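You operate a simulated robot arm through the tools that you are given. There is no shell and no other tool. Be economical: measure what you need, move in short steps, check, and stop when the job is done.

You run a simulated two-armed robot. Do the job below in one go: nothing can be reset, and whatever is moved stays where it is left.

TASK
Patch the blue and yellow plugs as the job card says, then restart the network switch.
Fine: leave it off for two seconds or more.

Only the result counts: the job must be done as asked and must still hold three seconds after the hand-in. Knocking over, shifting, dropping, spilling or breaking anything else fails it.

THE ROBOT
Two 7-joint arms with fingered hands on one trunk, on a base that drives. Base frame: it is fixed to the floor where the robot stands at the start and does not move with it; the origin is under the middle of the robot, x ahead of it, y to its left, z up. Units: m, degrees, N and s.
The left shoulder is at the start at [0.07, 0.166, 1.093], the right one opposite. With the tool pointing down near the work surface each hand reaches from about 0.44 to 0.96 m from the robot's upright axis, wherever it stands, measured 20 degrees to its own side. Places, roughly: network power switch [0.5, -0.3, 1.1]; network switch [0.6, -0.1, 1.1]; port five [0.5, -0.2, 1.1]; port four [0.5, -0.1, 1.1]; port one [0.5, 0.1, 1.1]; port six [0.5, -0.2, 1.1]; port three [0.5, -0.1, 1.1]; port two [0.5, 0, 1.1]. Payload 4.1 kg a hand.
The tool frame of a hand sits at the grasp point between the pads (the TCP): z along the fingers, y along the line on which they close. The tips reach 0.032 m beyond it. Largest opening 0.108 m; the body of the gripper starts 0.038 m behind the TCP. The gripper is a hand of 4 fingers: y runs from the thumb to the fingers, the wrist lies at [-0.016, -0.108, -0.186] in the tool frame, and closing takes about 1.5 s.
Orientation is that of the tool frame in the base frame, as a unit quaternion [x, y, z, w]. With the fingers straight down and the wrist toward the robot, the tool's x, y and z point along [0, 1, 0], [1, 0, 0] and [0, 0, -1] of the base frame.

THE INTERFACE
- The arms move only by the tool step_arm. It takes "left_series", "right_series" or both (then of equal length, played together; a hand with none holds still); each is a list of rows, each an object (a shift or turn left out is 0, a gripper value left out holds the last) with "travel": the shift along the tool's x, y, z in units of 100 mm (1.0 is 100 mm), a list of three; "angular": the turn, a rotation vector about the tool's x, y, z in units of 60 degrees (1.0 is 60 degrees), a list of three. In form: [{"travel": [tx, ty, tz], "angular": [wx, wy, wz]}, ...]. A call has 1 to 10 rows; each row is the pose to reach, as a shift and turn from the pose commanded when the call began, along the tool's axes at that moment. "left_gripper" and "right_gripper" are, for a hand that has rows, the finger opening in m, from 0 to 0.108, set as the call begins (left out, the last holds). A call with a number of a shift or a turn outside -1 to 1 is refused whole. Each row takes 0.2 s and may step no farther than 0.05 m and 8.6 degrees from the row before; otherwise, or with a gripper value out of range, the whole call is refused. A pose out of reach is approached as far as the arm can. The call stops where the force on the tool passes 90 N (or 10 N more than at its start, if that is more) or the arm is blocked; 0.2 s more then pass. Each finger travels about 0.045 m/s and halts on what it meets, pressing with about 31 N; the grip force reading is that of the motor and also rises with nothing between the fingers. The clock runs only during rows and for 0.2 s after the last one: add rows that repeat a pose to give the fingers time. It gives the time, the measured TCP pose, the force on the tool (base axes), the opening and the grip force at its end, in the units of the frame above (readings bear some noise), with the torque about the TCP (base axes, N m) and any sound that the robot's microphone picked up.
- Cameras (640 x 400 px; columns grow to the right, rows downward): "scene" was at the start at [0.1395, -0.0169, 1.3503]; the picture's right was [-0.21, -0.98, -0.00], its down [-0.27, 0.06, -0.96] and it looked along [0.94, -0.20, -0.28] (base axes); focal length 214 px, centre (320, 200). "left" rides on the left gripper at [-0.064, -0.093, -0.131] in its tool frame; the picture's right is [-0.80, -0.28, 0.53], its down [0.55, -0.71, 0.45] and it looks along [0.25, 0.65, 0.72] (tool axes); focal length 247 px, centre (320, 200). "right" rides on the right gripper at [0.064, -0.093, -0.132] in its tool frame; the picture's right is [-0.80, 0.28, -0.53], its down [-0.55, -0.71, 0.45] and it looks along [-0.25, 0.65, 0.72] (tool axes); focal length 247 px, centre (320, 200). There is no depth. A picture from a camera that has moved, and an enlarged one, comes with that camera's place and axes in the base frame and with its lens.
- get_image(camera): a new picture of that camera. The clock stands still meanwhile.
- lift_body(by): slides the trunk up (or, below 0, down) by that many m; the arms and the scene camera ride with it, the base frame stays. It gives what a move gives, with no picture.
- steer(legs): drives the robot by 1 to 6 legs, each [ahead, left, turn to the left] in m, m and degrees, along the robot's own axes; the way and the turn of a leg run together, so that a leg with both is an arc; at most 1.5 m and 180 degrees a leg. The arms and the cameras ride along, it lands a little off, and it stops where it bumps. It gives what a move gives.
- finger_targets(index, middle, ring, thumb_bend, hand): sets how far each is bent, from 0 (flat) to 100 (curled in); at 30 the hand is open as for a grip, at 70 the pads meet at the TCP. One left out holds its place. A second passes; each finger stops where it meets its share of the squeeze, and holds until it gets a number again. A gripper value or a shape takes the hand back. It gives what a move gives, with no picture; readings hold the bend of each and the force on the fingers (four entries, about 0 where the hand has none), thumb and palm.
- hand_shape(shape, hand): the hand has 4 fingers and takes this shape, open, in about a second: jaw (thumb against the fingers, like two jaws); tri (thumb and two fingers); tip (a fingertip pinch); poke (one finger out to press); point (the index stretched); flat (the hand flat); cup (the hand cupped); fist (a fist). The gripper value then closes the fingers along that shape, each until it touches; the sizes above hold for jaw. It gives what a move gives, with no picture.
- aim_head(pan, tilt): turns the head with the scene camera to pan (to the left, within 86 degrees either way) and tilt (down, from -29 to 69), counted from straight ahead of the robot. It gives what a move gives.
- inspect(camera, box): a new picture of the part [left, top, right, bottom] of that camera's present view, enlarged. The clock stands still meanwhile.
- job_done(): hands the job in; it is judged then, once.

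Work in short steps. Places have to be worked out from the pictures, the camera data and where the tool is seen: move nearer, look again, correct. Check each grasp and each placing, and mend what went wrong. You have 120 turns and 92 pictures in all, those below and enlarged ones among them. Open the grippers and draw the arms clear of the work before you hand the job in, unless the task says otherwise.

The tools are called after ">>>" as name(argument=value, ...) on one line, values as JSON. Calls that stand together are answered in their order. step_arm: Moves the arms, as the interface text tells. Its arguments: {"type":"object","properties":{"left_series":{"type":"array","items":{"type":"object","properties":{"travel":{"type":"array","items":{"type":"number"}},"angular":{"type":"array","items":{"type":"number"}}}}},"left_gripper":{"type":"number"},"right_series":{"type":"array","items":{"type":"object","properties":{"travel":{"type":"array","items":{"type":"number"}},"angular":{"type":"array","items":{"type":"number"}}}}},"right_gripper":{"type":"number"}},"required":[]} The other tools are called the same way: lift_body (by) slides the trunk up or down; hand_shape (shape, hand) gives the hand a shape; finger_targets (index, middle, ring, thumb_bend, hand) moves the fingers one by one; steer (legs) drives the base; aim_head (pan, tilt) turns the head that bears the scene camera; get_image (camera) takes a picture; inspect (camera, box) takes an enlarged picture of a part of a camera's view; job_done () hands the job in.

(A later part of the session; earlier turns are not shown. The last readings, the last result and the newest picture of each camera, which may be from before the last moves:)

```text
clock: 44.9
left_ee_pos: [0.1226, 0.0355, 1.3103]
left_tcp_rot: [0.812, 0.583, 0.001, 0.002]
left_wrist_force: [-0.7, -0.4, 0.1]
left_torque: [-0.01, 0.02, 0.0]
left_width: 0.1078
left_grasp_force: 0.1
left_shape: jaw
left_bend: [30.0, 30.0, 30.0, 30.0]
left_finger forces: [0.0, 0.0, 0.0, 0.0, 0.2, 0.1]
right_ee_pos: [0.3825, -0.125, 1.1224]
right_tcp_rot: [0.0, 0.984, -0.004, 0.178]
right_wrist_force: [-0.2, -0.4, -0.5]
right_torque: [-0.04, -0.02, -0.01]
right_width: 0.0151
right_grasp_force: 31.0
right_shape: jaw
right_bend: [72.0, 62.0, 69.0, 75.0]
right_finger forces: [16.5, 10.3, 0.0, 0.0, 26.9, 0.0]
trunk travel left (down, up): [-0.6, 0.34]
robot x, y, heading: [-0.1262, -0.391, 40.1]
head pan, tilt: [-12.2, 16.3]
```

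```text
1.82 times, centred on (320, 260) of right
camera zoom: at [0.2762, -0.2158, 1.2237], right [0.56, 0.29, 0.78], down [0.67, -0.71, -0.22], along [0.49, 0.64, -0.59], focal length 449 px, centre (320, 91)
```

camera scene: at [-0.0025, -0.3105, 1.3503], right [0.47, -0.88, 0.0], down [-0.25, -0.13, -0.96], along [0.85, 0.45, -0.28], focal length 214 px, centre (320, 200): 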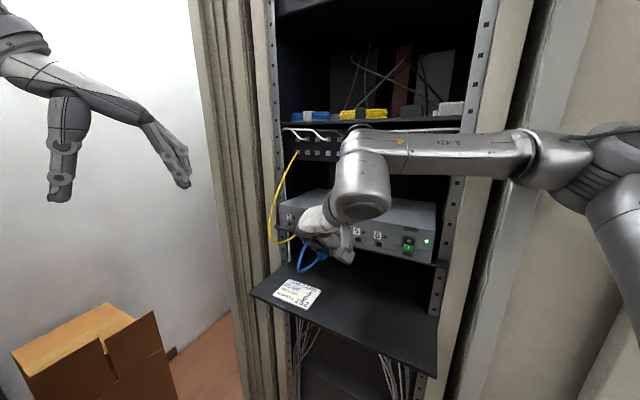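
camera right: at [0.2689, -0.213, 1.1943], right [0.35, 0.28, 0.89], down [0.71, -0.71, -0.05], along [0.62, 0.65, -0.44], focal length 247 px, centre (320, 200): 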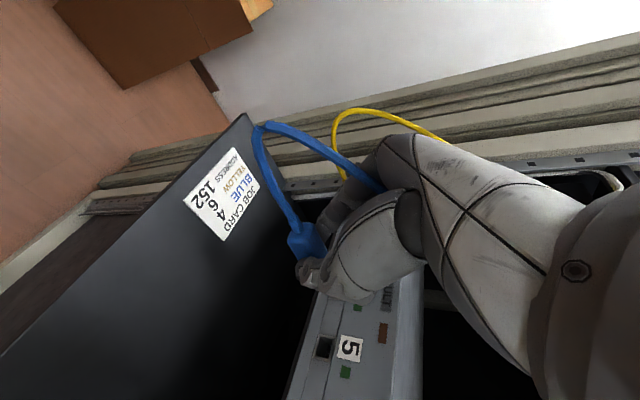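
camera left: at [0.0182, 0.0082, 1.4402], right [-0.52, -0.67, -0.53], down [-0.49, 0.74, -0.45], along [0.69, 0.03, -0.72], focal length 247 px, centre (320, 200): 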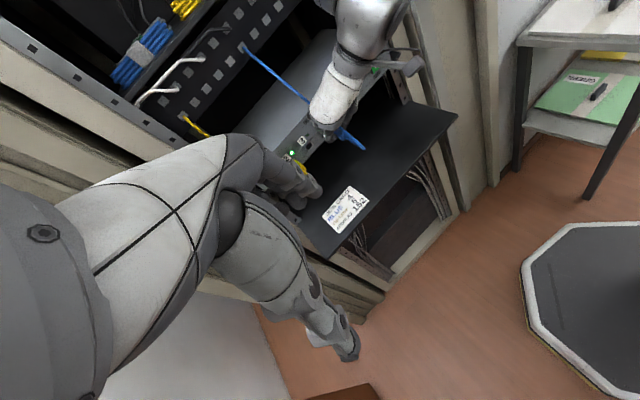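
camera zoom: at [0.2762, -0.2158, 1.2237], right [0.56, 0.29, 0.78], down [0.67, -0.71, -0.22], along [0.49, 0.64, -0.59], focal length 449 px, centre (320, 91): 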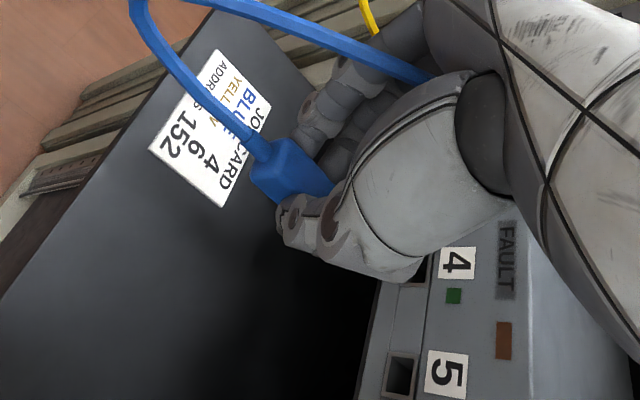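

Three fingers hold the plug and its metal tip is visible. I zoom in further on both views to judge pitch, yaw and offset.

>>> inspect(camera="scene", box=[312, 232, 348, 262])

>>> inspect(camera="right", box=[285, 205, 345, 275])

>>> inspect(camera="left", box=[270, 60, 430, 200])

```text
13.33 times, centred on (330, 247) of scene
camera zoom: at [-0.0072, -0.3122, 1.3507], right [0.47, -0.88, 0.0], down [-0.25, -0.13, -0.96], along [0.85, 0.45, -0.28], focal length 2860 px, centre (187, -427)
```

zoom: 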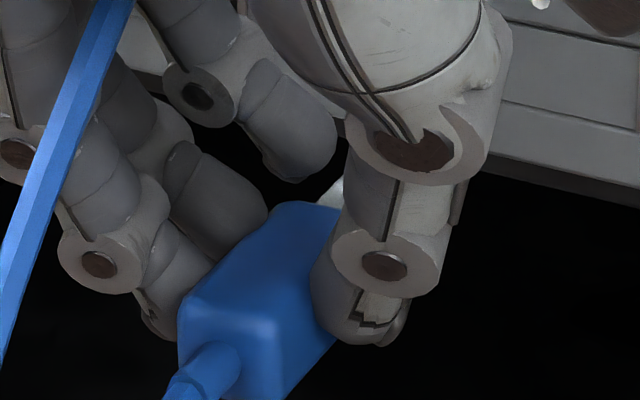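

```text
5.71 times, centred on (315, 240) of right
camera zoom: at [0.2762, -0.2158, 1.2237], right [0.56, 0.29, 0.78], down [0.67, -0.71, -0.22], along [0.49, 0.64, -0.59], focal length 1411 px, centre (349, -29)
```

zoom: 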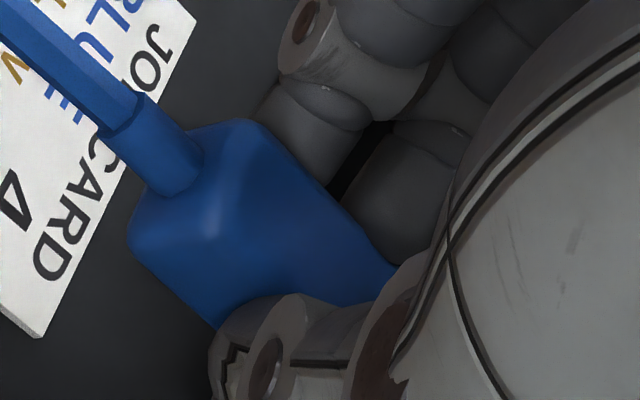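

```text
2.86 times, centred on (350, 130) of left
camera zoom: at [0.0126, 0.0063, 1.4413], right [-0.52, -0.67, -0.53], down [-0.49, 0.74, -0.45], along [0.7, 0.03, -0.72], focal length 706 px, centre (234, 400)
```

zoom: 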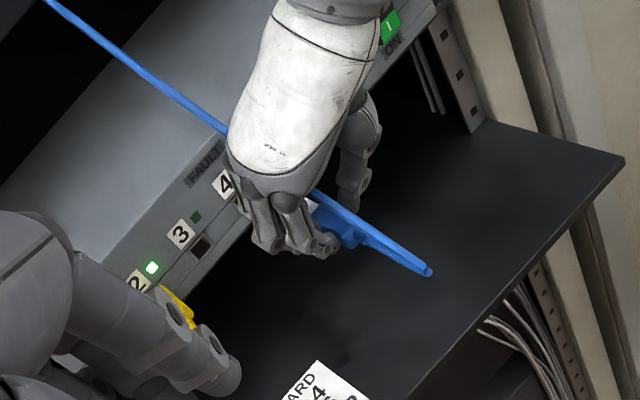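

Combining views: the plug is level and straight, its rear near (0.368, -0.118, 1.087), i.e. offset (+0.0065 y, -0.035 z) from the TCP. I move to line it up with port 4 (-0.1055, 1.0893), stopping with the tip about 15 mm short.

>>> step_arm(right_series=[{"travel": [-0.2, 0.1, 0.065]}, {"travel": [-0.406, 0.13, 0.129]}])

>>> inspect(camera="scene", box=[305, 215, 365, 265])

>>> inspect(camera="left", box=[290, 80, 390, 170])

```text
clock: 45.5
left_ee_pos: [0.1233, 0.0398, 1.3088]
left_tcp_rot: [0.812, 0.584, -0.001, 0.002]
left_wrist_force: [-0.8, -0.2, -0.2]
left_torque: [-0.01, 0.02, 0.02]
left_width: 0.1076
left_grasp_force: 0.0
left_shape: jaw
left_bend: [30.0, 30.0, 30.0, 30.0]
left_finger forces: [0.0, 0.0, 0.0, 0.1, 0.0, 0.0]
right_ee_pos: [0.4036, -0.1106, 1.1201]
right_tcp_rot: [-0.002, 0.984, -0.004, 0.177]
right_wrist_force: [-0.4, -0.1, -0.3]
right_torque: [0.0, -0.03, 0.0]
right_width: 0.0151
right_grasp_force: 31.5
right_shape: jaw
right_bend: [72.0, 62.0, 69.0, 75.0]
right_finger forces: [16.5, 10.3, 0.0, 0.0, 26.9, 0.1]
right hand out of reach, approached as far as the arm can: row 2
trunk travel left (down, up): [-0.6, 0.34]
robot x, y, heading: [-0.1245, -0.3913, 40.1]
head pan, tilt: [-12.2, 16.3]
```

```text
8.00 times, centred on (335, 240) of scene
camera zoom: at [-0.0059, -0.3093, 1.3506], right [0.47, -0.88, 0.0], down [-0.25, -0.13, -0.96], along [0.85, 0.45, -0.28], focal length 1716 px, centre (200, -120)
```

zoom: 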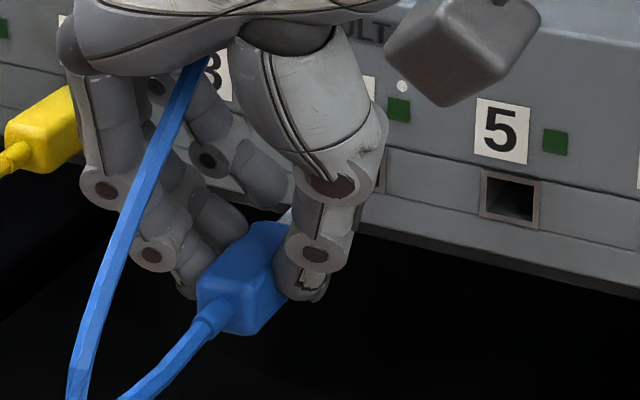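

```text
4.44 times, centred on (340, 125) of left
camera zoom: at [0.0133, 0.0093, 1.4406], right [-0.52, -0.67, -0.53], down [-0.49, 0.74, -0.45], along [0.7, 0.03, -0.72], focal length 1098 px, centre (231, 533)
```

zoom: 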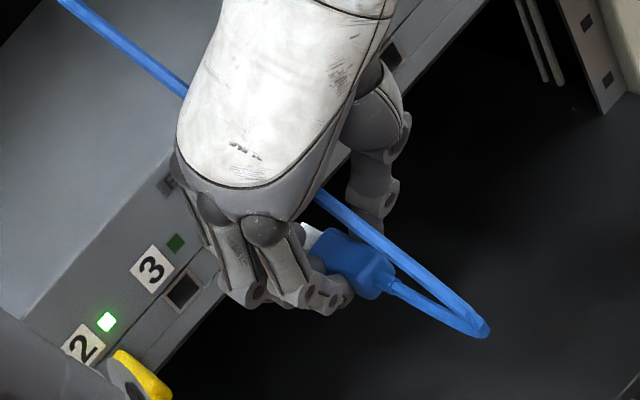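

Reach limit again at this flatter tilt. I draw the hand back 70 mm and drive the base forward by the same amount.

>>> step_arm(right_series=[{"travel": [0.33, -0.1, -0.12]}, {"travel": [0.657, -0.3, -0.243]}])

>>> steer(legs=[[0.073, -0.022, 0]])

>>> step_arm(right_series=[{"travel": [-0.15, 0, 0.035]}, {"travel": [-0.27, 0, 0.06]}])

```text
clock: 46.1
left_ee_pos: [0.1229, 0.0374, 1.3091]
left_tcp_rot: [0.812, 0.584, 0.0, 0.002]
left_wrist_force: [0.6, 0.2, -0.1]
left_torque: [-0.03, 0.03, -0.03]
left_width: 0.1077
left_grasp_force: 0.2
left_shape: jaw
left_bend: [30.0, 30.0, 30.0, 30.0]
left_finger forces: [0.0, 0.0, 0.0, 0.0, 0.0, 0.0]
right_ee_pos: [0.3341, -0.1446, 1.1206]
right_tcp_rot: [0.001, 0.984, -0.003, 0.178]
right_wrist_force: [-0.2, 0.6, -0.4]
right_torque: [0.02, -0.02, -0.05]
right_width: 0.0152
right_grasp_force: 30.9
right_shape: jaw
right_bend: [72.0, 62.0, 69.0, 75.0]
right_finger forces: [16.4, 10.3, 0.1, 0.1, 26.9, 0.0]
trunk travel left (down, up): [-0.6, 0.34]
robot x, y, heading: [-0.1186, -0.3842, 40.1]
head pan, tilt: [-12.2, 16.3]
```

```text
clock: 47.3
left_ee_pos: [0.1644, 0.0366, 1.3153]
left_tcp_rot: [0.832, 0.554, 0.008, 0.007]
left_wrist_force: [0.4, 0.1, -0.7]
left_torque: [0.01, 0.03, -0.03]
left_width: 0.1078
left_grasp_force: 0.0
left_shape: jaw
left_bend: [30.0, 30.0, 30.0, 30.0]
left_finger forces: [0.0, 0.1, 0.0, 0.1, 0.0, 0.0]
right_ee_pos: [0.3609, -0.1574, 1.1308]
right_tcp_rot: [0.031, 0.981, -0.01, 0.189]
right_wrist_force: [-0.2, 0.1, -0.7]
right_torque: [0.0, 0.05, 0.02]
right_width: 0.0152
right_grasp_force: 30.8
right_shape: jaw
right_bend: [72.0, 62.0, 69.0, 75.0]
right_finger forces: [16.6, 10.4, 0.1, 0.0, 27.0, 0.1]
trunk travel left (down, up): [-0.6, 0.34]
robot x, y, heading: [-0.085, -0.3736, 35.9]
head pan, tilt: [-12.2, 16.3]
stopped in leg 1: the robot was blocked; the commanded pose is now the measured one
```

```text
clock: 48.1
left_ee_pos: [0.1601, 0.0434, 1.3134]
left_tcp_rot: [0.831, 0.555, 0.008, 0.009]
left_wrist_force: [-0.4, -0.5, -0.6]
left_torque: [0.0, -0.02, 0.03]
left_width: 0.1077
left_grasp_force: 0.1
left_shape: jaw
left_bend: [30.0, 30.0, 30.0, 30.0]
left_finger forces: [0.1, 0.0, 0.0, 0.0, 0.1, 0.1]
right_ee_pos: [0.3844, -0.1506, 1.1377]
right_tcp_rot: [0.028, 0.981, -0.008, 0.192]
right_wrist_force: [0.3, 0.1, 0.6]
right_torque: [-0.03, -0.01, -0.04]
right_width: 0.0152
right_grasp_force: 30.7
right_shape: jaw
right_bend: [72.0, 62.0, 69.0, 75.0]
right_finger forces: [16.7, 10.4, 0.1, 0.0, 27.0, 0.0]
trunk travel left (down, up): [-0.6, 0.34]
robot x, y, heading: [-0.0899, -0.3685, 35.7]
head pan, tilt: [-12.2, 16.3]
stopped in row 2 (right hand): the arm was blocked; the commanded pose is now the measured one
```

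Something blocked both the base and the arm. I look at the scene before anything else.

>>> get_image(camera="scene")

>>> aim_head(pan=-60, tilt=25)

>>> get_image(camera="scene")

```text
34 pictures are left
camera scene: at [0.0035, -0.2915, 1.3528], right [0.4, -0.91, 0.02], down [-0.23, -0.12, -0.97], along [0.89, 0.39, -0.26], focal length 214 px, centre (320, 200)
```

scene: 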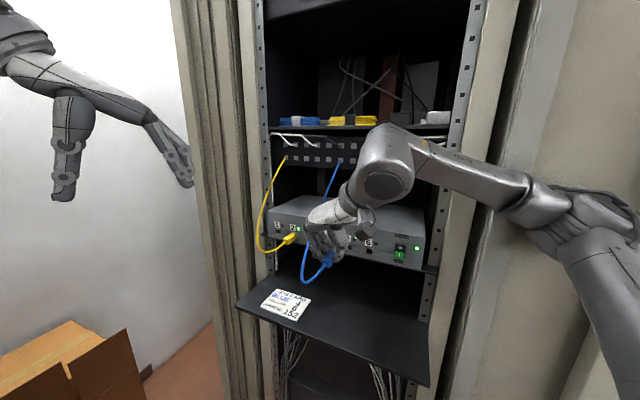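

```text
clock: 49.3
left_ee_pos: [0.161, 0.0454, 1.3147]
left_tcp_rot: [0.832, 0.555, 0.008, 0.01]
left_wrist_force: [-1.2, 0.3, 0.7]
left_torque: [0.02, -0.01, 0.0]
left_width: 0.1076
left_grasp_force: 0.1
left_shape: jaw
left_bend: [30.0, 30.0, 30.0, 30.0]
left_finger forces: [0.1, 0.0, 0.1, 0.1, 0.1, 0.1]
right_ee_pos: [0.3861, -0.1502, 1.1367]
right_tcp_rot: [0.029, 0.981, -0.011, 0.191]
right_wrist_force: [-0.1, -0.2, -0.5]
right_torque: [0.01, 0.0, 0.01]
right_width: 0.0148
right_grasp_force: 31.6
right_shape: jaw
right_bend: [72.0, 62.0, 69.0, 75.0]
right_finger forces: [16.6, 10.3, 0.0, 0.1, 27.0, 0.0]
trunk travel left (down, up): [-0.6, 0.34]
robot x, y, heading: [-0.0829, -0.3736, 36.0]
head pan, tilt: [-60.0, 25.0]
```

```text
33 pictures are left
camera scene: at [0.0024, -0.3656, 1.3392], right [-0.41, -0.91, 0.0], down [-0.36, 0.16, -0.92], along [0.84, -0.37, -0.4], focal length 214 px, centre (320, 200)
```

scene: 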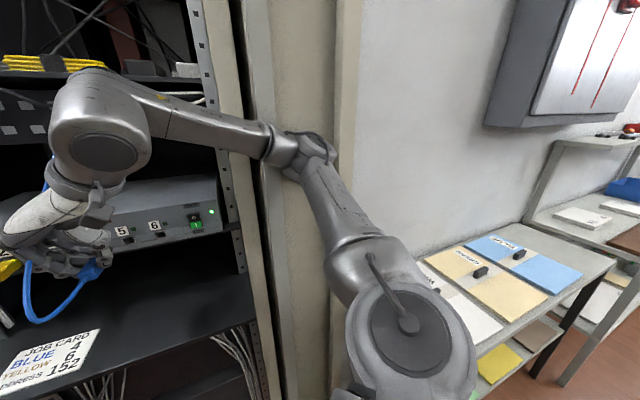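

The right elbow is touching the pillar beside the rack. I back the base off and square it, then raise the trunk so that the arm reaches down to the port as it did at the shelf, where it had more reach.

>>> steer(legs=[[-0.06, 0, 4]])

>>> lift_body(by=0.18)

>>> aim_head(pan=-12, tilt=30)

>>> get_image(camera="scene")

```text
clock: 50.3
left_ee_pos: [0.1222, 0.0164, 1.3085]
left_tcp_rot: [0.812, 0.583, -0.002, -0.001]
left_wrist_force: [-0.3, -0.8, -0.7]
left_torque: [-0.03, 0.03, 0.0]
left_width: 0.1077
left_grasp_force: 0.0
left_shape: jaw
left_bend: [30.0, 30.0, 30.0, 30.0]
left_finger forces: [0.1, 0.0, 0.0, 0.1, 0.1, 0.1]
right_ee_pos: [0.3542, -0.1627, 1.1228]
right_tcp_rot: [-0.004, 0.984, -0.002, 0.176]
right_wrist_force: [0.6, 0.1, 0.0]
right_torque: [0.01, 0.06, 0.0]
right_width: 0.0149
right_grasp_force: 30.7
right_shape: jaw
right_bend: [72.0, 62.0, 69.0, 75.0]
right_finger forces: [16.7, 10.4, 0.0, 0.0, 27.1, 0.1]
trunk travel left (down, up): [-0.6, 0.34]
robot x, y, heading: [-0.1358, -0.4089, 40.1]
head pan, tilt: [-60.0, 25.0]
```

```text
clock: 52.3
left_ee_pos: [0.1201, 0.0177, 1.489]
left_tcp_rot: [0.813, 0.583, 0.0, 0.0]
left_wrist_force: [-0.9, -0.4, -0.3]
left_torque: [-0.03, 0.04, -0.04]
left_width: 0.1076
left_grasp_force: 0.1
left_shape: jaw
left_bend: [30.0, 30.0, 30.0, 30.0]
left_finger forces: [0.1, 0.0, 0.1, 0.0, 0.0, 0.0]
right_ee_pos: [0.3531, -0.1639, 1.3024]
right_tcp_rot: [-0.003, 0.984, -0.002, 0.176]
right_wrist_force: [0.0, -0.5, 0.3]
right_torque: [0.0, 0.04, 0.03]
right_width: 0.0148
right_grasp_force: 30.7
right_shape: jaw
right_bend: [72.0, 62.0, 69.0, 75.0]
right_finger forces: [16.6, 10.4, 0.0, 0.1, 27.0, 0.1]
trunk travel left (down, up): [-0.78, 0.16]
robot x, y, heading: [-0.1328, -0.4111, 39.7]
head pan, tilt: [-60.0, 25.0]
```

```text
clock: 53.4
left_ee_pos: [0.119, 0.0156, 1.4891]
left_tcp_rot: [0.813, 0.583, -0.001, 0.0]
left_wrist_force: [0.5, 1.1, -0.1]
left_torque: [0.01, 0.02, -0.02]
left_width: 0.1077
left_grasp_force: 0.1
left_shape: jaw
left_bend: [30.0, 30.0, 30.0, 30.0]
left_finger forces: [0.1, 0.0, 0.1, 0.1, 0.0, 0.0]
right_ee_pos: [0.3531, -0.1621, 1.3031]
right_tcp_rot: [-0.004, 0.984, -0.002, 0.176]
right_wrist_force: [0.2, 0.4, 0.9]
right_torque: [0.01, 0.01, 0.02]
right_width: 0.0151
right_grasp_force: 30.8
right_shape: jaw
right_bend: [72.0, 62.0, 69.0, 75.0]
right_finger forces: [16.6, 10.4, 0.0, 0.0, 27.1, 0.0]
trunk travel left (down, up): [-0.78, 0.16]
robot x, y, heading: [-0.1355, -0.4084, 40.0]
head pan, tilt: [-12.0, 30.0]
```

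```text
32 pictures are left
camera scene: at [-0.0158, -0.3303, 1.5082], right [0.47, -0.88, 0.0], down [-0.44, -0.23, -0.87], along [0.77, 0.4, -0.5], focal length 214 px, centre (320, 200)
```

scene: 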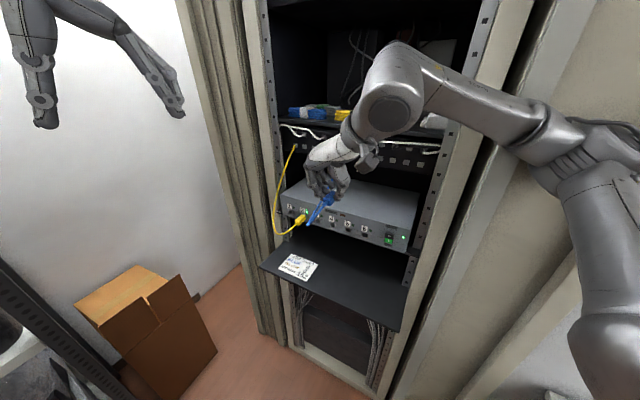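

Clear. I lower the hand back to port height and then advance to see whether it now reaches.

>>> step_arm(right_series=[{"travel": [0.14, 0.08, 0.43]}, {"travel": [0.28, 0.16, 0.85]}, {"travel": [0.42, 0.24, 1.0]}])

>>> step_arm(right_series=[{"travel": [0.05, 0.08, 0.35]}, {"travel": [0.13, 0.16, 0.7]}])

>>> step_arm(right_series=[{"travel": [-0.25, 0.06, 0.09]}, {"travel": [-0.5, 0.12, 0.18]}, {"travel": [-0.6, 0.18, 0.22]}])

```text
clock: 54.2
left_ee_pos: [0.1191, 0.0171, 1.4884]
left_tcp_rot: [0.813, 0.583, -0.001, -0.001]
left_wrist_force: [-0.1, 0.2, -0.3]
left_torque: [-0.01, -0.02, -0.02]
left_width: 0.1075
left_grasp_force: 0.1
left_shape: jaw
left_bend: [30.0, 30.0, 30.0, 30.0]
left_finger forces: [0.0, 0.0, 0.1, 0.0, 0.0, 0.1]
right_ee_pos: [0.3487, -0.1376, 1.1969]
right_tcp_rot: [-0.003, 0.984, -0.002, 0.176]
right_wrist_force: [-0.3, 0.1, 0.1]
right_torque: [0.03, -0.02, 0.01]
right_width: 0.015
right_grasp_force: 30.4
right_shape: jaw
right_bend: [72.0, 62.0, 69.0, 75.0]
right_finger forces: [16.6, 10.3, 0.1, 0.0, 27.0, 0.0]
trunk travel left (down, up): [-0.78, 0.16]
robot x, y, heading: [-0.1316, -0.4107, 40.0]
head pan, tilt: [-12.0, 30.0]
```

```text
clock: 54.8
left_ee_pos: [0.1215, 0.0166, 1.4889]
left_tcp_rot: [0.813, 0.583, -0.002, -0.001]
left_wrist_force: [0.3, -0.7, 0.2]
left_torque: [0.01, 0.04, -0.03]
left_width: 0.1076
left_grasp_force: 0.1
left_shape: jaw
left_bend: [30.0, 30.0, 30.0, 30.0]
left_finger forces: [0.0, 0.1, 0.1, 0.1, 0.0, 0.0]
right_ee_pos: [0.3618, -0.1223, 1.1253]
right_tcp_rot: [-0.004, 0.984, -0.002, 0.177]
right_wrist_force: [0.3, -0.2, -1.2]
right_torque: [0.0, 0.01, 0.0]
right_width: 0.0151
right_grasp_force: 31.2
right_shape: jaw
right_bend: [72.0, 62.0, 69.0, 75.0]
right_finger forces: [16.5, 10.3, 0.1, 0.1, 26.9, 0.0]
trunk travel left (down, up): [-0.78, 0.16]
robot x, y, heading: [-0.131, -0.4087, 39.7]
head pan, tilt: [-12.0, 30.0]
```

```text
clock: 55.6
left_ee_pos: [0.1186, 0.0157, 1.489]
left_tcp_rot: [0.813, 0.583, -0.001, 0.001]
left_wrist_force: [-0.5, 0.3, 0.4]
left_torque: [-0.02, 0.02, -0.02]
left_width: 0.1078
left_grasp_force: 0.1
left_shape: jaw
left_bend: [30.0, 30.0, 30.0, 30.0]
left_finger forces: [0.1, 0.0, 0.1, 0.1, 0.1, 0.0]
right_ee_pos: [0.4243, -0.1062, 1.1235]
right_tcp_rot: [-0.003, 0.984, -0.002, 0.176]
right_wrist_force: [-0.2, 0.2, 0.0]
right_torque: [0.0, 0.0, 0.02]
right_width: 0.0149
right_grasp_force: 31.1
right_shape: jaw
right_bend: [72.0, 62.0, 69.0, 75.0]
right_finger forces: [16.5, 10.5, 0.0, 0.0, 26.8, 0.0]
trunk travel left (down, up): [-0.78, 0.16]
robot x, y, heading: [-0.1311, -0.4131, 39.8]
head pan, tilt: [-12.0, 30.0]
```

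It reaches now. I check alignment from the scene and left cameras.

>>> inspect(camera="scene", box=[300, 185, 360, 235])

>>> inspect(camera="left", box=[290, 60, 410, 170])

```text
8.00 times, centred on (330, 210) of scene
camera zoom: at [-0.0162, -0.3302, 1.5082], right [0.47, -0.88, 0.0], down [-0.44, -0.23, -0.87], along [0.77, 0.4, -0.5], focal length 1716 px, centre (240, 120)
```

zoom: 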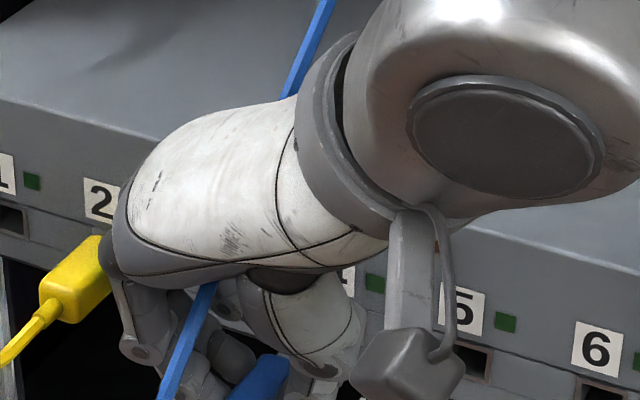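

```text
3.64 times, centred on (350, 115) of left
camera zoom: at [0.0103, -0.0139, 1.6211], right [-0.53, -0.67, -0.53], down [-0.49, 0.75, -0.45], along [0.69, 0.03, -0.72], focal length 898 px, centre (211, 509)
```

zoom: 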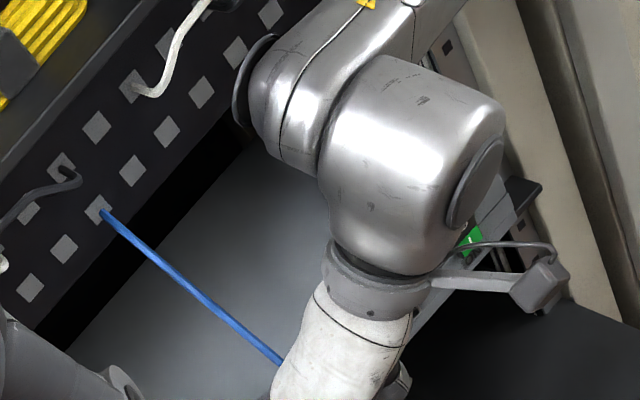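

>>> inspect(camera="scene", box=[300, 210, 390, 270])

>>> inspect(camera="right", box=[250, 190, 410, 350])

```text
6.67 times, centred on (345, 240) of scene
camera zoom: at [-0.0162, -0.3302, 1.5082], right [0.47, -0.88, 0.0], down [-0.44, -0.23, -0.87], along [0.77, 0.4, -0.5], focal length 1430 px, centre (153, -67)
```

zoom: 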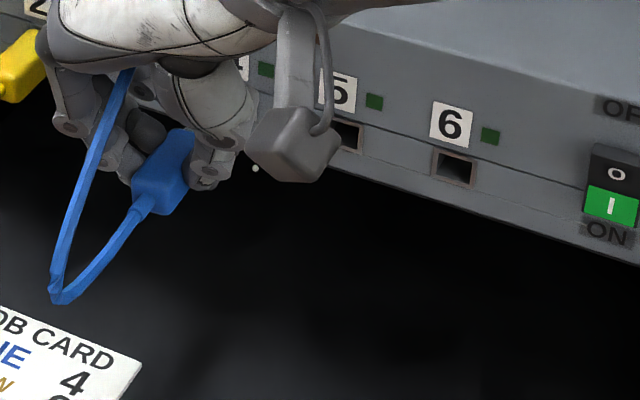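

```text
2.50 times, centred on (330, 270) of right
camera zoom: at [0.3192, -0.1981, 1.2263], right [0.56, 0.29, 0.78], down [0.67, -0.7, -0.23], along [0.48, 0.65, -0.59], focal length 617 px, centre (295, 25)
```

zoom: 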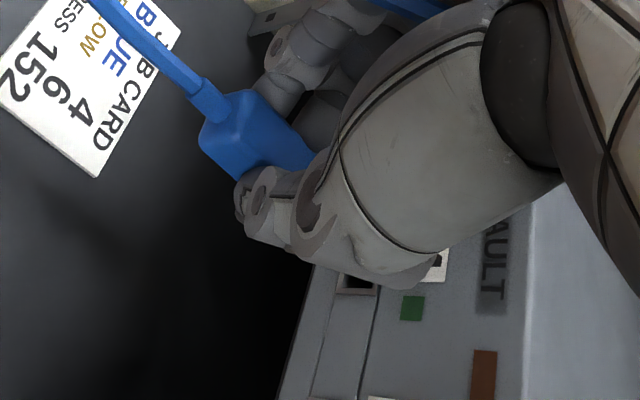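

The scene view gives port 4 at y≈-0.105 and the plug at about -0.099, so I shift -6 mm in y and then advance to just before contact and a little beyond, watching the force.

>>> step_arm(right_series=[{"travel": [0, -0.06, 0]}, {"travel": [-0.07, -0.06, 0.026]}, {"travel": [-0.131, -0.06, 0.049]}])

>>> step_arm(right_series=[{"travel": [-0.047, 0, 0.017]}, {"travel": [-0.075, 0, 0.028]}, {"travel": [-0.103, 0, 0.038]}])

```text
clock: 56.4
left_ee_pos: [0.1168, 0.0176, 1.4887]
left_tcp_rot: [0.812, 0.583, 0.0, 0.0]
left_wrist_force: [0.0, 0.2, 0.4]
left_torque: [-0.02, -0.04, 0.04]
left_width: 0.1078
left_grasp_force: 0.1
left_shape: jaw
left_bend: [30.0, 30.0, 30.0, 30.0]
left_finger forces: [0.0, 0.1, 0.0, 0.0, 0.0, 0.0]
right_ee_pos: [0.4372, -0.1105, 1.1256]
right_tcp_rot: [-0.004, 0.984, -0.002, 0.176]
right_wrist_force: [-0.3, 0.4, -0.9]
right_torque: [0.0, 0.03, -0.03]
right_width: 0.0148
right_grasp_force: 31.3
right_shape: jaw
right_bend: [72.0, 62.0, 69.0, 75.0]
right_finger forces: [16.5, 10.5, 0.0, 0.0, 27.0, 0.1]
trunk travel left (down, up): [-0.78, 0.16]
robot x, y, heading: [-0.1335, -0.4063, 40.1]
head pan, tilt: [-12.0, 30.0]
```

```text
clock: 57.2
left_ee_pos: [0.1147, 0.0171, 1.4891]
left_tcp_rot: [0.812, 0.583, 0.0, 0.001]
left_wrist_force: [-0.1, 0.0, 0.1]
left_torque: [-0.01, -0.03, 0.02]
left_width: 0.1077
left_grasp_force: 0.0
left_shape: jaw
left_bend: [30.0, 30.0, 30.0, 30.0]
left_finger forces: [0.0, 0.0, 0.1, 0.0, 0.0, 0.0]
right_ee_pos: [0.445, -0.111, 1.1258]
right_tcp_rot: [-0.004, 0.984, -0.001, 0.178]
right_wrist_force: [-0.3, -0.8, -0.5]
right_torque: [0.01, 0.0, 0.0]
right_width: 0.0151
right_grasp_force: 31.0
right_shape: jaw
right_bend: [72.0, 62.0, 69.0, 75.0]
right_finger forces: [16.5, 10.5, 0.0, 0.1, 26.9, 0.1]
trunk travel left (down, up): [-0.78, 0.16]
robot x, y, heading: [-0.1355, -0.4051, 40.0]
head pan, tilt: [-12.0, 30.0]
```

No contact yet. I take another 6 mm in 2 mm steps.

>>> step_arm(right_series=[{"travel": [-0.019, -0.005, 0.012]}, {"travel": [-0.038, -0.005, 0.02]}, {"travel": [-0.056, -0.005, 0.027]}])

>>> inspect(camera="scene", box=[300, 210, 390, 270])

```text
clock: 58.0
left_ee_pos: [0.1123, 0.0169, 1.4903]
left_tcp_rot: [0.813, 0.583, 0.0, 0.001]
left_wrist_force: [-1.0, -0.1, 0.0]
left_torque: [-0.01, -0.01, -0.03]
left_width: 0.1075
left_grasp_force: 0.1
left_shape: jaw
left_bend: [30.0, 30.0, 30.0, 30.0]
left_finger forces: [0.0, 0.0, 0.0, 0.1, 0.1, 0.0]
right_ee_pos: [0.449, -0.1102, 1.1291]
right_tcp_rot: [-0.004, 0.984, -0.001, 0.177]
right_wrist_force: [-25.4, -0.2, 1.0]
right_torque: [-0.01, 0.65, -0.01]
right_width: 0.0154
right_grasp_force: 31.2
right_shape: jaw
right_bend: [72.0, 62.0, 69.0, 75.0]
right_finger forces: [19.6, 11.1, 0.0, 0.0, 30.4, 0.0]
trunk travel left (down, up): [-0.78, 0.16]
robot x, y, heading: [-0.1346, -0.4083, 40.0]
head pan, tilt: [-12.0, 30.0]
```

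```text
6.67 times, centred on (345, 240) of scene
camera zoom: at [-0.0223, -0.3305, 1.509], right [0.47, -0.88, 0.0], down [-0.44, -0.23, -0.87], along [0.77, 0.41, -0.5], focal length 1430 px, centre (153, -67)
```

zoom: 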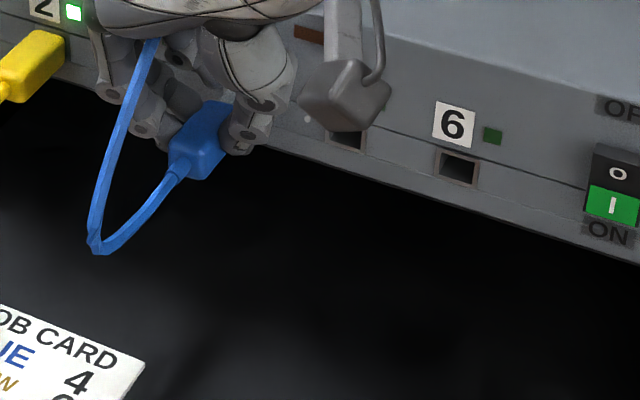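

Contact gave 25 N. From the torque it acts about 28 mm below the TCP and on its y, i.e. around z≈1.10, above the hole. That suggests the plug is nose-up and yawed a few degrees right in the grip. I back off 30 mm and look from left and scene to measure that.

>>> step_arm(right_series=[{"travel": [0.15, 0, -0.055]}, {"travel": [0.3, 0, -0.11]}])

>>> inspect(camera="left", box=[320, 130, 400, 200])

>>> inspect(camera="scene", box=[305, 218, 345, 248])

```text
clock: 58.6
left_ee_pos: [0.1189, 0.0158, 1.4872]
left_tcp_rot: [0.812, 0.583, -0.001, 0.0]
left_wrist_force: [0.2, 0.1, 0.0]
left_torque: [0.01, 0.01, 0.01]
left_width: 0.1079
left_grasp_force: 0.0
left_shape: jaw
left_bend: [30.0, 30.0, 30.0, 30.0]
left_finger forces: [0.1, 0.0, 0.1, 0.0, 0.0, 0.0]
right_ee_pos: [0.4246, -0.1118, 1.1247]
right_tcp_rot: [-0.002, 0.984, -0.002, 0.177]
right_wrist_force: [0.7, 0.1, -0.7]
right_torque: [-0.03, 0.03, 0.02]
right_width: 0.0153
right_grasp_force: 31.0
right_shape: jaw
right_bend: [72.0, 62.0, 69.0, 75.0]
right_finger forces: [17.9, 10.3, 0.0, 0.1, 28.2, 0.0]
trunk travel left (down, up): [-0.78, 0.16]
robot x, y, heading: [-0.1354, -0.4099, 39.9]
head pan, tilt: [-12.0, 30.0]
```

```text
5.71 times, centred on (360, 165) of left
camera zoom: at [0.0102, -0.0139, 1.6211], right [-0.53, -0.67, -0.53], down [-0.49, 0.75, -0.45], along [0.69, 0.03, -0.72], focal length 1411 px, centre (91, 400)
```

zoom: 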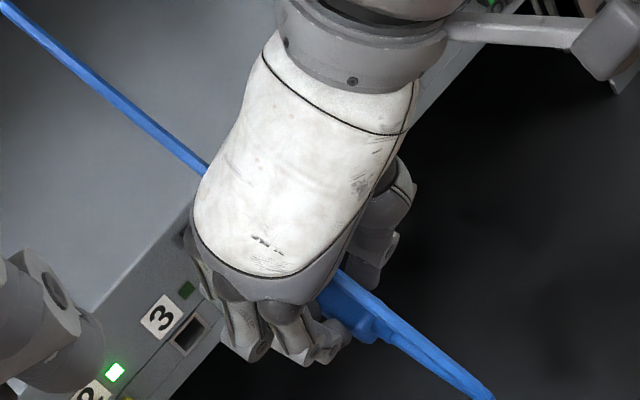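

```text
13.33 times, centred on (325, 233) of scene
camera zoom: at [-0.0164, -0.3301, 1.5082], right [0.47, -0.88, 0.0], down [-0.44, -0.23, -0.87], along [0.77, 0.4, -0.5], focal length 2860 px, centre (253, -240)
```

zoom: 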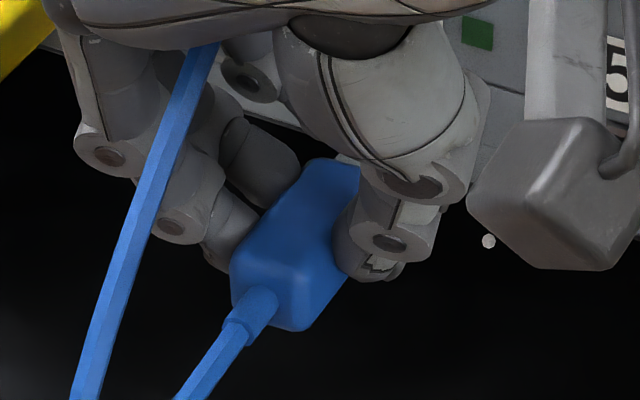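

Edge angles are too noisy to trust, but the contact torque is a good guide. The metal touched about 4–5 mm too high, with its centre nearly on the TCP's y. I re-aim with TCP at (-0.108, 1.1215) and probe again.

>>> step_arm(right_series=[{"travel": [-0.07, 0.038, 0.055]}, {"travel": [-0.133, 0.038, 0.083]}, {"travel": [-0.17, 0.038, 0.097]}, {"travel": [-0.208, 0.038, 0.111]}, {"travel": [-0.236, 0.038, 0.121]}])

```text
clock: 59.8
left_ee_pos: [0.1152, 0.0182, 1.4901]
left_tcp_rot: [0.812, 0.583, -0.001, 0.002]
left_wrist_force: [-0.3, 0.2, -0.3]
left_torque: [0.01, 0.01, -0.02]
left_width: 0.1081
left_grasp_force: 0.1
left_shape: jaw
left_bend: [30.0, 30.0, 30.0, 30.0]
left_finger forces: [0.0, 0.0, 0.0, 0.1, 0.0, 0.0]
right_ee_pos: [0.4465, -0.1049, 1.123]
right_tcp_rot: [-0.004, 0.984, -0.003, 0.178]
right_wrist_force: [0.8, -0.1, -1.2]
right_torque: [0.0, -0.01, 0.0]
right_width: 0.0157
right_grasp_force: 30.9
right_shape: jaw
right_bend: [72.0, 62.0, 69.0, 75.0]
right_finger forces: [18.0, 10.1, 0.1, 0.0, 28.1, 0.0]
trunk travel left (down, up): [-0.78, 0.16]
robot x, y, heading: [-0.1271, -0.404, 40.0]
head pan, tilt: [-12.0, 30.0]
```

>>> step_arm(right_series=[{"travel": [-0.015, -0.01, 0.017]}, {"travel": [-0.034, -0.01, 0.024]}, {"travel": [-0.053, -0.01, 0.031]}])

```text
clock: 60.6
left_ee_pos: [0.1141, 0.018, 1.49]
left_tcp_rot: [0.813, 0.583, 0.0, 0.002]
left_wrist_force: [0.8, -0.2, 0.1]
left_torque: [0.0, 0.0, -0.02]
left_width: 0.1077
left_grasp_force: 0.1
left_shape: jaw
left_bend: [30.0, 30.0, 30.0, 30.0]
left_finger forces: [0.0, 0.0, 0.1, 0.1, 0.0, 0.0]
right_ee_pos: [0.4515, -0.108, 1.1209]
right_tcp_rot: [-0.004, 0.984, -0.003, 0.179]
right_wrist_force: [0.0, -0.1, -0.6]
right_torque: [-0.02, 0.0, -0.01]
right_width: 0.0156
right_grasp_force: 31.2
right_shape: jaw
right_bend: [72.0, 62.0, 69.0, 75.0]
right_finger forces: [18.0, 10.2, 0.1, 0.1, 28.2, 0.1]
trunk travel left (down, up): [-0.78, 0.16]
robot x, y, heading: [-0.1345, -0.4092, 39.9]
head pan, tilt: [-12.0, 30.0]
```

No force at x=0.4515, which is past the earlier contact point, so the tip is entering. I keep going in small steps.

>>> step_arm(right_series=[{"travel": [-0.019, 0, 0.007]}, {"travel": [-0.038, 0, 0.014]}, {"travel": [-0.056, 0, 0.021]}, {"travel": [-0.075, 0, 0.028]}])

```text
clock: 61.6
left_ee_pos: [0.1148, 0.0175, 1.4892]
left_tcp_rot: [0.813, 0.582, -0.001, 0.001]
left_wrist_force: [-0.6, -0.4, 0.0]
left_torque: [-0.02, 0.0, 0.0]
left_width: 0.1078
left_grasp_force: 0.1
left_shape: jaw
left_bend: [30.0, 30.0, 30.0, 30.0]
left_finger forces: [0.1, 0.1, 0.0, 0.0, 0.0, 0.0]
right_ee_pos: [0.4605, -0.1073, 1.1216]
right_tcp_rot: [-0.002, 0.984, -0.002, 0.178]
right_wrist_force: [-1.2, 0.4, -0.8]
right_torque: [-0.05, 0.04, -0.02]
right_width: 0.0157
right_grasp_force: 31.0
right_shape: jaw
right_bend: [72.0, 62.0, 71.0, 75.0]
right_finger forces: [18.1, 10.0, 0.1, 0.0, 28.2, 0.0]
trunk travel left (down, up): [-0.78, 0.16]
robot x, y, heading: [-0.1303, -0.4058, 39.7]
head pan, tilt: [-12.0, 30.0]
```

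>>> step_arm(right_series=[{"travel": [-0.019, 0, 0.007]}, {"travel": [-0.038, 0, 0.014]}, {"travel": [-0.056, 0, 0.021]}, {"travel": [-0.075, 0, 0.028]}])

>>> inspect(camera="scene", box=[290, 190, 380, 250])

```text
clock: 62.6
left_ee_pos: [0.111, 0.0158, 1.4903]
left_tcp_rot: [0.813, 0.583, 0.001, 0.002]
left_wrist_force: [-0.1, 0.0, -0.3]
left_torque: [-0.02, 0.02, -0.03]
left_width: 0.1078
left_grasp_force: 0.0
left_shape: jaw
left_bend: [30.0, 30.0, 30.0, 30.0]
left_finger forces: [0.1, 0.0, 0.0, 0.0, 0.1, 0.0]
right_ee_pos: [0.4626, -0.1081, 1.1217]
right_tcp_rot: [-0.006, 0.984, -0.001, 0.176]
right_wrist_force: [-39.9, -1.2, -8.4]
right_torque: [0.01, 0.88, 0.08]
right_width: 0.0153
right_grasp_force: 30.5
right_shape: jaw
right_bend: [72.0, 62.0, 71.0, 75.0]
right_finger forces: [18.1, 10.1, 39.4, 0.1, 28.0, 0.0]
trunk travel left (down, up): [-0.78, 0.16]
robot x, y, heading: [-0.132, -0.4078, 39.6]
head pan, tilt: [-12.0, 30.0]
```

```text
6.67 times, centred on (335, 220) of scene
camera zoom: at [-0.0243, -0.3297, 1.5087], right [0.47, -0.88, 0.0], down [-0.44, -0.23, -0.87], along [0.77, 0.41, -0.5], focal length 1430 px, centre (220, 67)
```

zoom: 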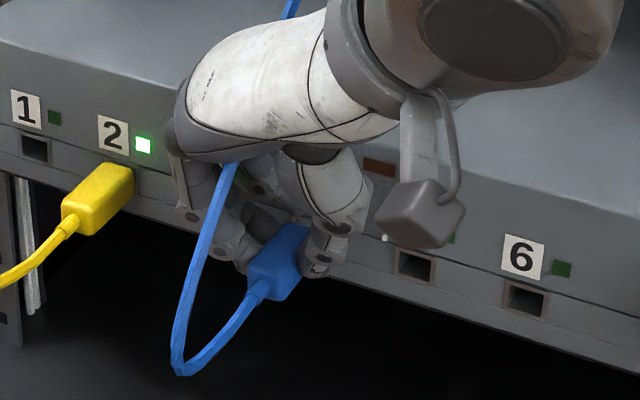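

The ring finger is now against the face (39 N). The blue plug's rear is at x≈0.446, matching the seated yellow plug (0.447). I open the hand and withdraw up and back, then check port 4's light.

>>> step_arm(right_series=[{"travel": [0, 0, 0]}, {"travel": [0, 0, 0]}, {"travel": [0, 0, 0]}, {"travel": [0, 0, 0]}, {"travel": [0, 0, 0]}, {"travel": [0, 0, 0]}, {"travel": [0.02, 0, -0.2]}, {"travel": [0.1, 0, -0.5]}, {"travel": [0.2, -0.1, -0.85]}], right_gripper=0.075)

>>> inspect(camera="scene", box=[280, 190, 400, 270])

```text
clock: 64.6
left_ee_pos: [0.1173, 0.0162, 1.4898]
left_tcp_rot: [0.813, 0.583, 0.0, -0.001]
left_wrist_force: [-1.1, -1.2, 0.2]
left_torque: [0.01, -0.02, 0.0]
left_width: 0.1081
left_grasp_force: 0.1
left_shape: jaw
left_bend: [30.0, 30.0, 30.0, 30.0]
left_finger forces: [0.0, 0.0, 0.0, 0.0, 0.0, 0.1]
right_ee_pos: [0.423, -0.1192, 1.1929]
right_tcp_rot: [-0.003, 0.984, -0.001, 0.178]
right_wrist_force: [-0.2, -0.4, 0.5]
right_torque: [-0.03, -0.05, 0.0]
right_width: 0.0748
right_grasp_force: 0.1
right_shape: jaw
right_bend: [27.0, 38.0, 35.0, 62.0]
right_finger forces: [0.0, 0.0, 0.1, 0.0, 0.1, 0.0]
trunk travel left (down, up): [-0.78, 0.16]
robot x, y, heading: [-0.1351, -0.4066, 40.1]
head pan, tilt: [-12.0, 30.0]
```

```text
5.00 times, centred on (340, 230) of scene
camera zoom: at [-0.0178, -0.3315, 1.5085], right [0.47, -0.88, 0.0], down [-0.44, -0.23, -0.87], along [0.77, 0.41, -0.5], focal length 1072 px, centre (220, 50)
```

zoom: 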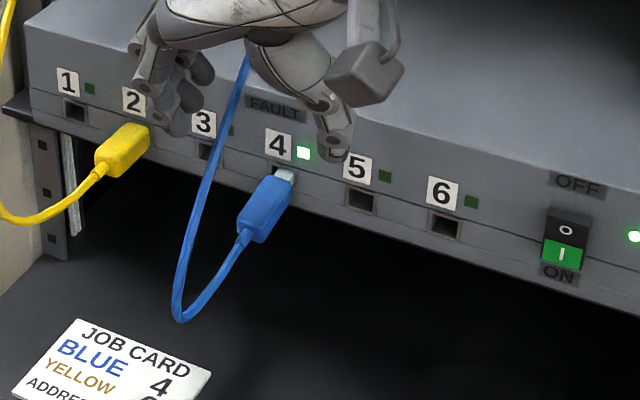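

Port 4's light is on, but a bit of metal still shows, so the plug may not be fully home. I regrip it about 12 mm further back so that the ring finger clears the face, and push it in.

>>> step_arm(right_series=[{"travel": [0.02, 0.07, 0.35]}, {"travel": [-0.02, 0.1, 0.6]}, {"travel": [-0.06, 0.1, 0.8]}])

>>> step_arm(right_series=[{"travel": [0, 0, 0]}, {"travel": [0, 0, 0]}, {"travel": [0, 0, 0]}, {"travel": [0, 0, 0]}, {"travel": [0, 0, 0]}, {"travel": [0, 0, 0]}, {"travel": [0, 0, 0]}, {"travel": [0, 0, 0]}], right_gripper=0.004)

>>> step_arm(right_series=[{"travel": [-0.028, 0, 0.01]}, {"travel": [-0.056, 0, 0.02]}, {"travel": [-0.084, 0, 0.03]}])

```text
clock: 65.4
left_ee_pos: [0.1126, 0.0163, 1.4907]
left_tcp_rot: [0.812, 0.583, 0.0, 0.002]
left_wrist_force: [0.0, 0.1, -0.1]
left_torque: [-0.04, 0.01, 0.01]
left_width: 0.1079
left_grasp_force: 0.0
left_shape: jaw
left_bend: [30.0, 30.0, 30.0, 30.0]
left_finger forces: [0.0, 0.0, 0.0, 0.0, 0.0, 0.0]
right_ee_pos: [0.4514, -0.1079, 1.1212]
right_tcp_rot: [-0.005, 0.984, -0.003, 0.179]
right_wrist_force: [0.4, -0.3, -0.9]
right_torque: [0.0, 0.03, 0.02]
right_width: 0.0748
right_grasp_force: 0.0
right_shape: jaw
right_bend: [27.0, 38.0, 35.0, 62.0]
right_finger forces: [0.1, 0.1, 0.1, 0.0, 0.0, 0.1]
trunk travel left (down, up): [-0.78, 0.16]
robot x, y, heading: [-0.1316, -0.4094, 40.0]
head pan, tilt: [-12.0, 30.0]
```

```text
clock: 67.2
left_ee_pos: [0.1151, 0.0164, 1.49]
left_tcp_rot: [0.812, 0.583, -0.001, 0.001]
left_wrist_force: [0.1, -0.3, -0.2]
left_torque: [-0.01, 0.0, -0.01]
left_width: 0.1079
left_grasp_force: 0.0
left_shape: jaw
left_bend: [30.0, 30.0, 30.0, 30.0]
left_finger forces: [0.0, 0.1, 0.1, 0.0, 0.0, 0.1]
right_ee_pos: [0.4517, -0.109, 1.1218]
right_tcp_rot: [-0.004, 0.984, -0.002, 0.179]
right_wrist_force: [0.0, -0.3, 0.4]
right_torque: [-0.02, -0.03, -0.01]
right_width: 0.0028
right_grasp_force: 30.9
right_shape: jaw
right_bend: [71.0, 72.0, 70.0, 76.0]
right_finger forces: [0.1, 0.0, 0.0, 0.0, 0.1, 0.0]
trunk travel left (down, up): [-0.78, 0.16]
robot x, y, heading: [-0.1345, -0.4084, 39.9]
head pan, tilt: [-12.0, 30.0]
```

```text
clock: 68.0
left_ee_pos: [0.1141, 0.0164, 1.489]
left_tcp_rot: [0.812, 0.584, 0.0, 0.001]
left_wrist_force: [0.0, 0.0, -0.7]
left_torque: [-0.01, 0.0, -0.02]
left_width: 0.1074
left_grasp_force: 0.0
left_shape: jaw
left_bend: [30.0, 30.0, 30.0, 30.0]
left_finger forces: [0.1, 0.0, 0.0, 0.0, 0.1, 0.1]
right_ee_pos: [0.4604, -0.1086, 1.1225]
right_tcp_rot: [-0.004, 0.984, -0.002, 0.177]
right_wrist_force: [-5.1, 1.6, -1.4]
right_torque: [0.02, 0.12, 0.01]
right_width: 0.0023
right_grasp_force: 30.8
right_shape: jaw
right_bend: [71.0, 72.0, 70.0, 76.0]
right_finger forces: [0.0, 0.0, 4.9, 0.1, 0.0, 0.1]
trunk travel left (down, up): [-0.78, 0.16]
robot x, y, heading: [-0.1306, -0.4054, 39.8]
head pan, tilt: [-12.0, 30.0]
```

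The fingers closed on nothing, so they must have passed above the plug. I open, rise, and look.

>>> step_arm(right_series=[{"travel": [0.08, 0, -0.03]}, {"travel": [0.08, 0, -0.03]}, {"travel": [0.08, 0, -0.03]}, {"travel": [0.08, 0, -0.03]}, {"travel": [0.08, 0, -0.03]}, {"travel": [0.08, 0, -0.03]}, {"travel": [0.08, 0, -0.4]}, {"travel": [0.1, -0.1, -0.85]}], right_gripper=0.075)

>>> inspect(camera="scene", box=[300, 200, 380, 260])

>>> inspect(camera="right", box=[170, 130, 370, 330])

```text
clock: 69.8
left_ee_pos: [0.1174, 0.0158, 1.4897]
left_tcp_rot: [0.813, 0.583, -0.001, 0.0]
left_wrist_force: [0.1, -0.9, -0.3]
left_torque: [-0.02, -0.03, 0.04]
left_width: 0.1078
left_grasp_force: 0.0
left_shape: jaw
left_bend: [30.0, 30.0, 30.0, 30.0]
left_finger forces: [0.1, 0.0, 0.0, 0.1, 0.0, 0.0]
right_ee_pos: [0.4237, -0.1197, 1.1955]
right_tcp_rot: [-0.003, 0.984, -0.002, 0.177]
right_wrist_force: [-0.5, -0.1, 0.4]
right_torque: [-0.05, -0.02, 0.04]
right_width: 0.0748
right_grasp_force: 0.1
right_shape: jaw
right_bend: [27.0, 38.0, 35.0, 62.0]
right_finger forces: [0.1, 0.1, 0.0, 0.1, 0.1, 0.0]
trunk travel left (down, up): [-0.78, 0.16]
robot x, y, heading: [-0.135, -0.4115, 39.9]
head pan, tilt: [-12.0, 30.0]
```

```text
6.67 times, centred on (340, 230) of scene
camera zoom: at [-0.0183, -0.3316, 1.5085], right [0.47, -0.88, 0.0], down [-0.44, -0.23, -0.87], along [0.77, 0.41, -0.5], focal length 1430 px, centre (187, 0)
```

zoom: 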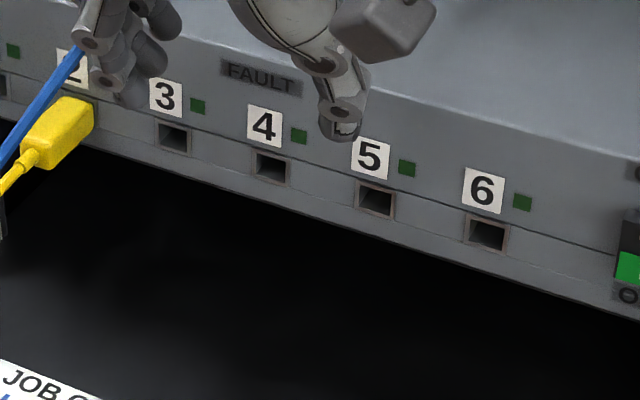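

```text
2.00 times, centred on (270, 230) of right
camera zoom: at [0.3185, -0.212, 1.2982], right [0.56, 0.29, 0.78], down [0.68, -0.7, -0.23], along [0.48, 0.65, -0.59], focal length 494 px, centre (420, 140)
```

zoom: 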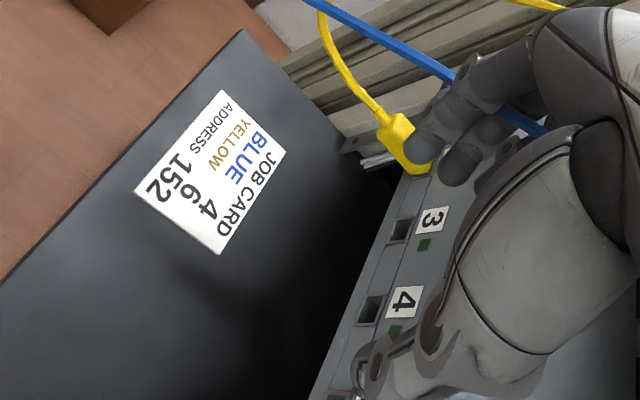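

The plug came out, since the hand caught the cable on the way back down. I find out where the plug is now.

>>> get_image(camera="scene")

```text
20 pictures are left
camera scene: at [-0.0183, -0.3316, 1.5085], right [0.47, -0.88, 0.0], down [-0.44, -0.23, -0.87], along [0.77, 0.41, -0.5], focal length 214 px, centre (320, 200)
```

scene: 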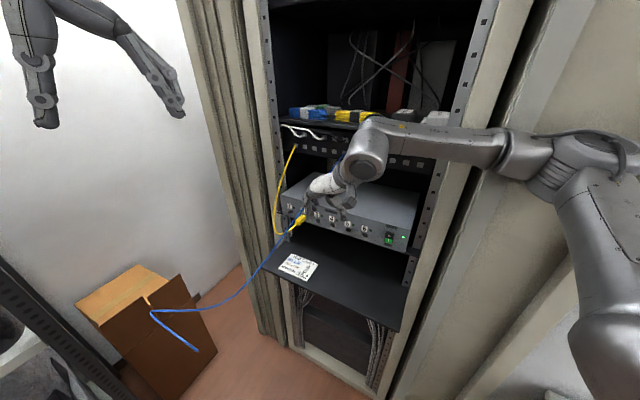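

The blue cable is swinging free, draped behind the fingers to the left. I withdraw the hand straight back, let it settle, and look again.

>>> step_arm(right_series=[{"travel": [0.3, -0.05, -0.11]}, {"travel": [0.6, -0.15, -0.22]}, {"travel": [0.94, -0.3, -0.35]}, {"travel": [0.94, -0.3, -0.35]}, {"travel": [0.94, -0.3, -0.35]}, {"travel": [0.94, -0.3, -0.35]}, {"travel": [0.94, -0.3, -0.35]}])

>>> get_image(camera="scene")

```text
clock: 71.4
left_ee_pos: [0.1194, 0.0164, 1.4881]
left_tcp_rot: [0.813, 0.582, -0.002, -0.001]
left_wrist_force: [-0.6, 0.1, 0.4]
left_torque: [0.01, 0.03, -0.01]
left_width: 0.1075
left_grasp_force: 0.1
left_shape: jaw
left_bend: [30.0, 30.0, 30.0, 30.0]
left_finger forces: [0.0, 0.0, 0.0, 0.1, 0.1, 0.0]
right_ee_pos: [0.3272, -0.15, 1.1951]
right_tcp_rot: [-0.005, 0.984, -0.002, 0.176]
right_wrist_force: [0.1, 0.0, 0.5]
right_torque: [0.01, 0.02, 0.01]
right_width: 0.0749
right_grasp_force: 0.2
right_shape: jaw
right_bend: [27.0, 38.0, 35.0, 62.0]
right_finger forces: [0.0, 0.0, 0.1, 0.1, 0.0, 0.0]
trunk travel left (down, up): [-0.78, 0.16]
robot x, y, heading: [-0.1328, -0.4087, 39.7]
head pan, tilt: [-12.0, 30.0]
```

```text
19 pictures are left
camera scene: at [-0.0157, -0.3302, 1.5082], right [0.47, -0.88, 0.0], down [-0.44, -0.23, -0.87], along [0.77, 0.4, -0.5], focal length 214 px, centre (320, 200)
```

scene: 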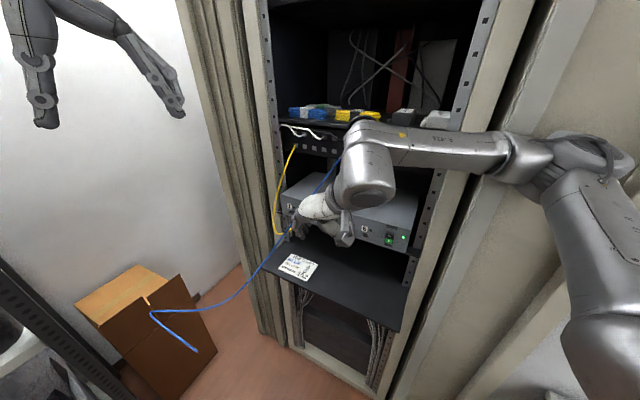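

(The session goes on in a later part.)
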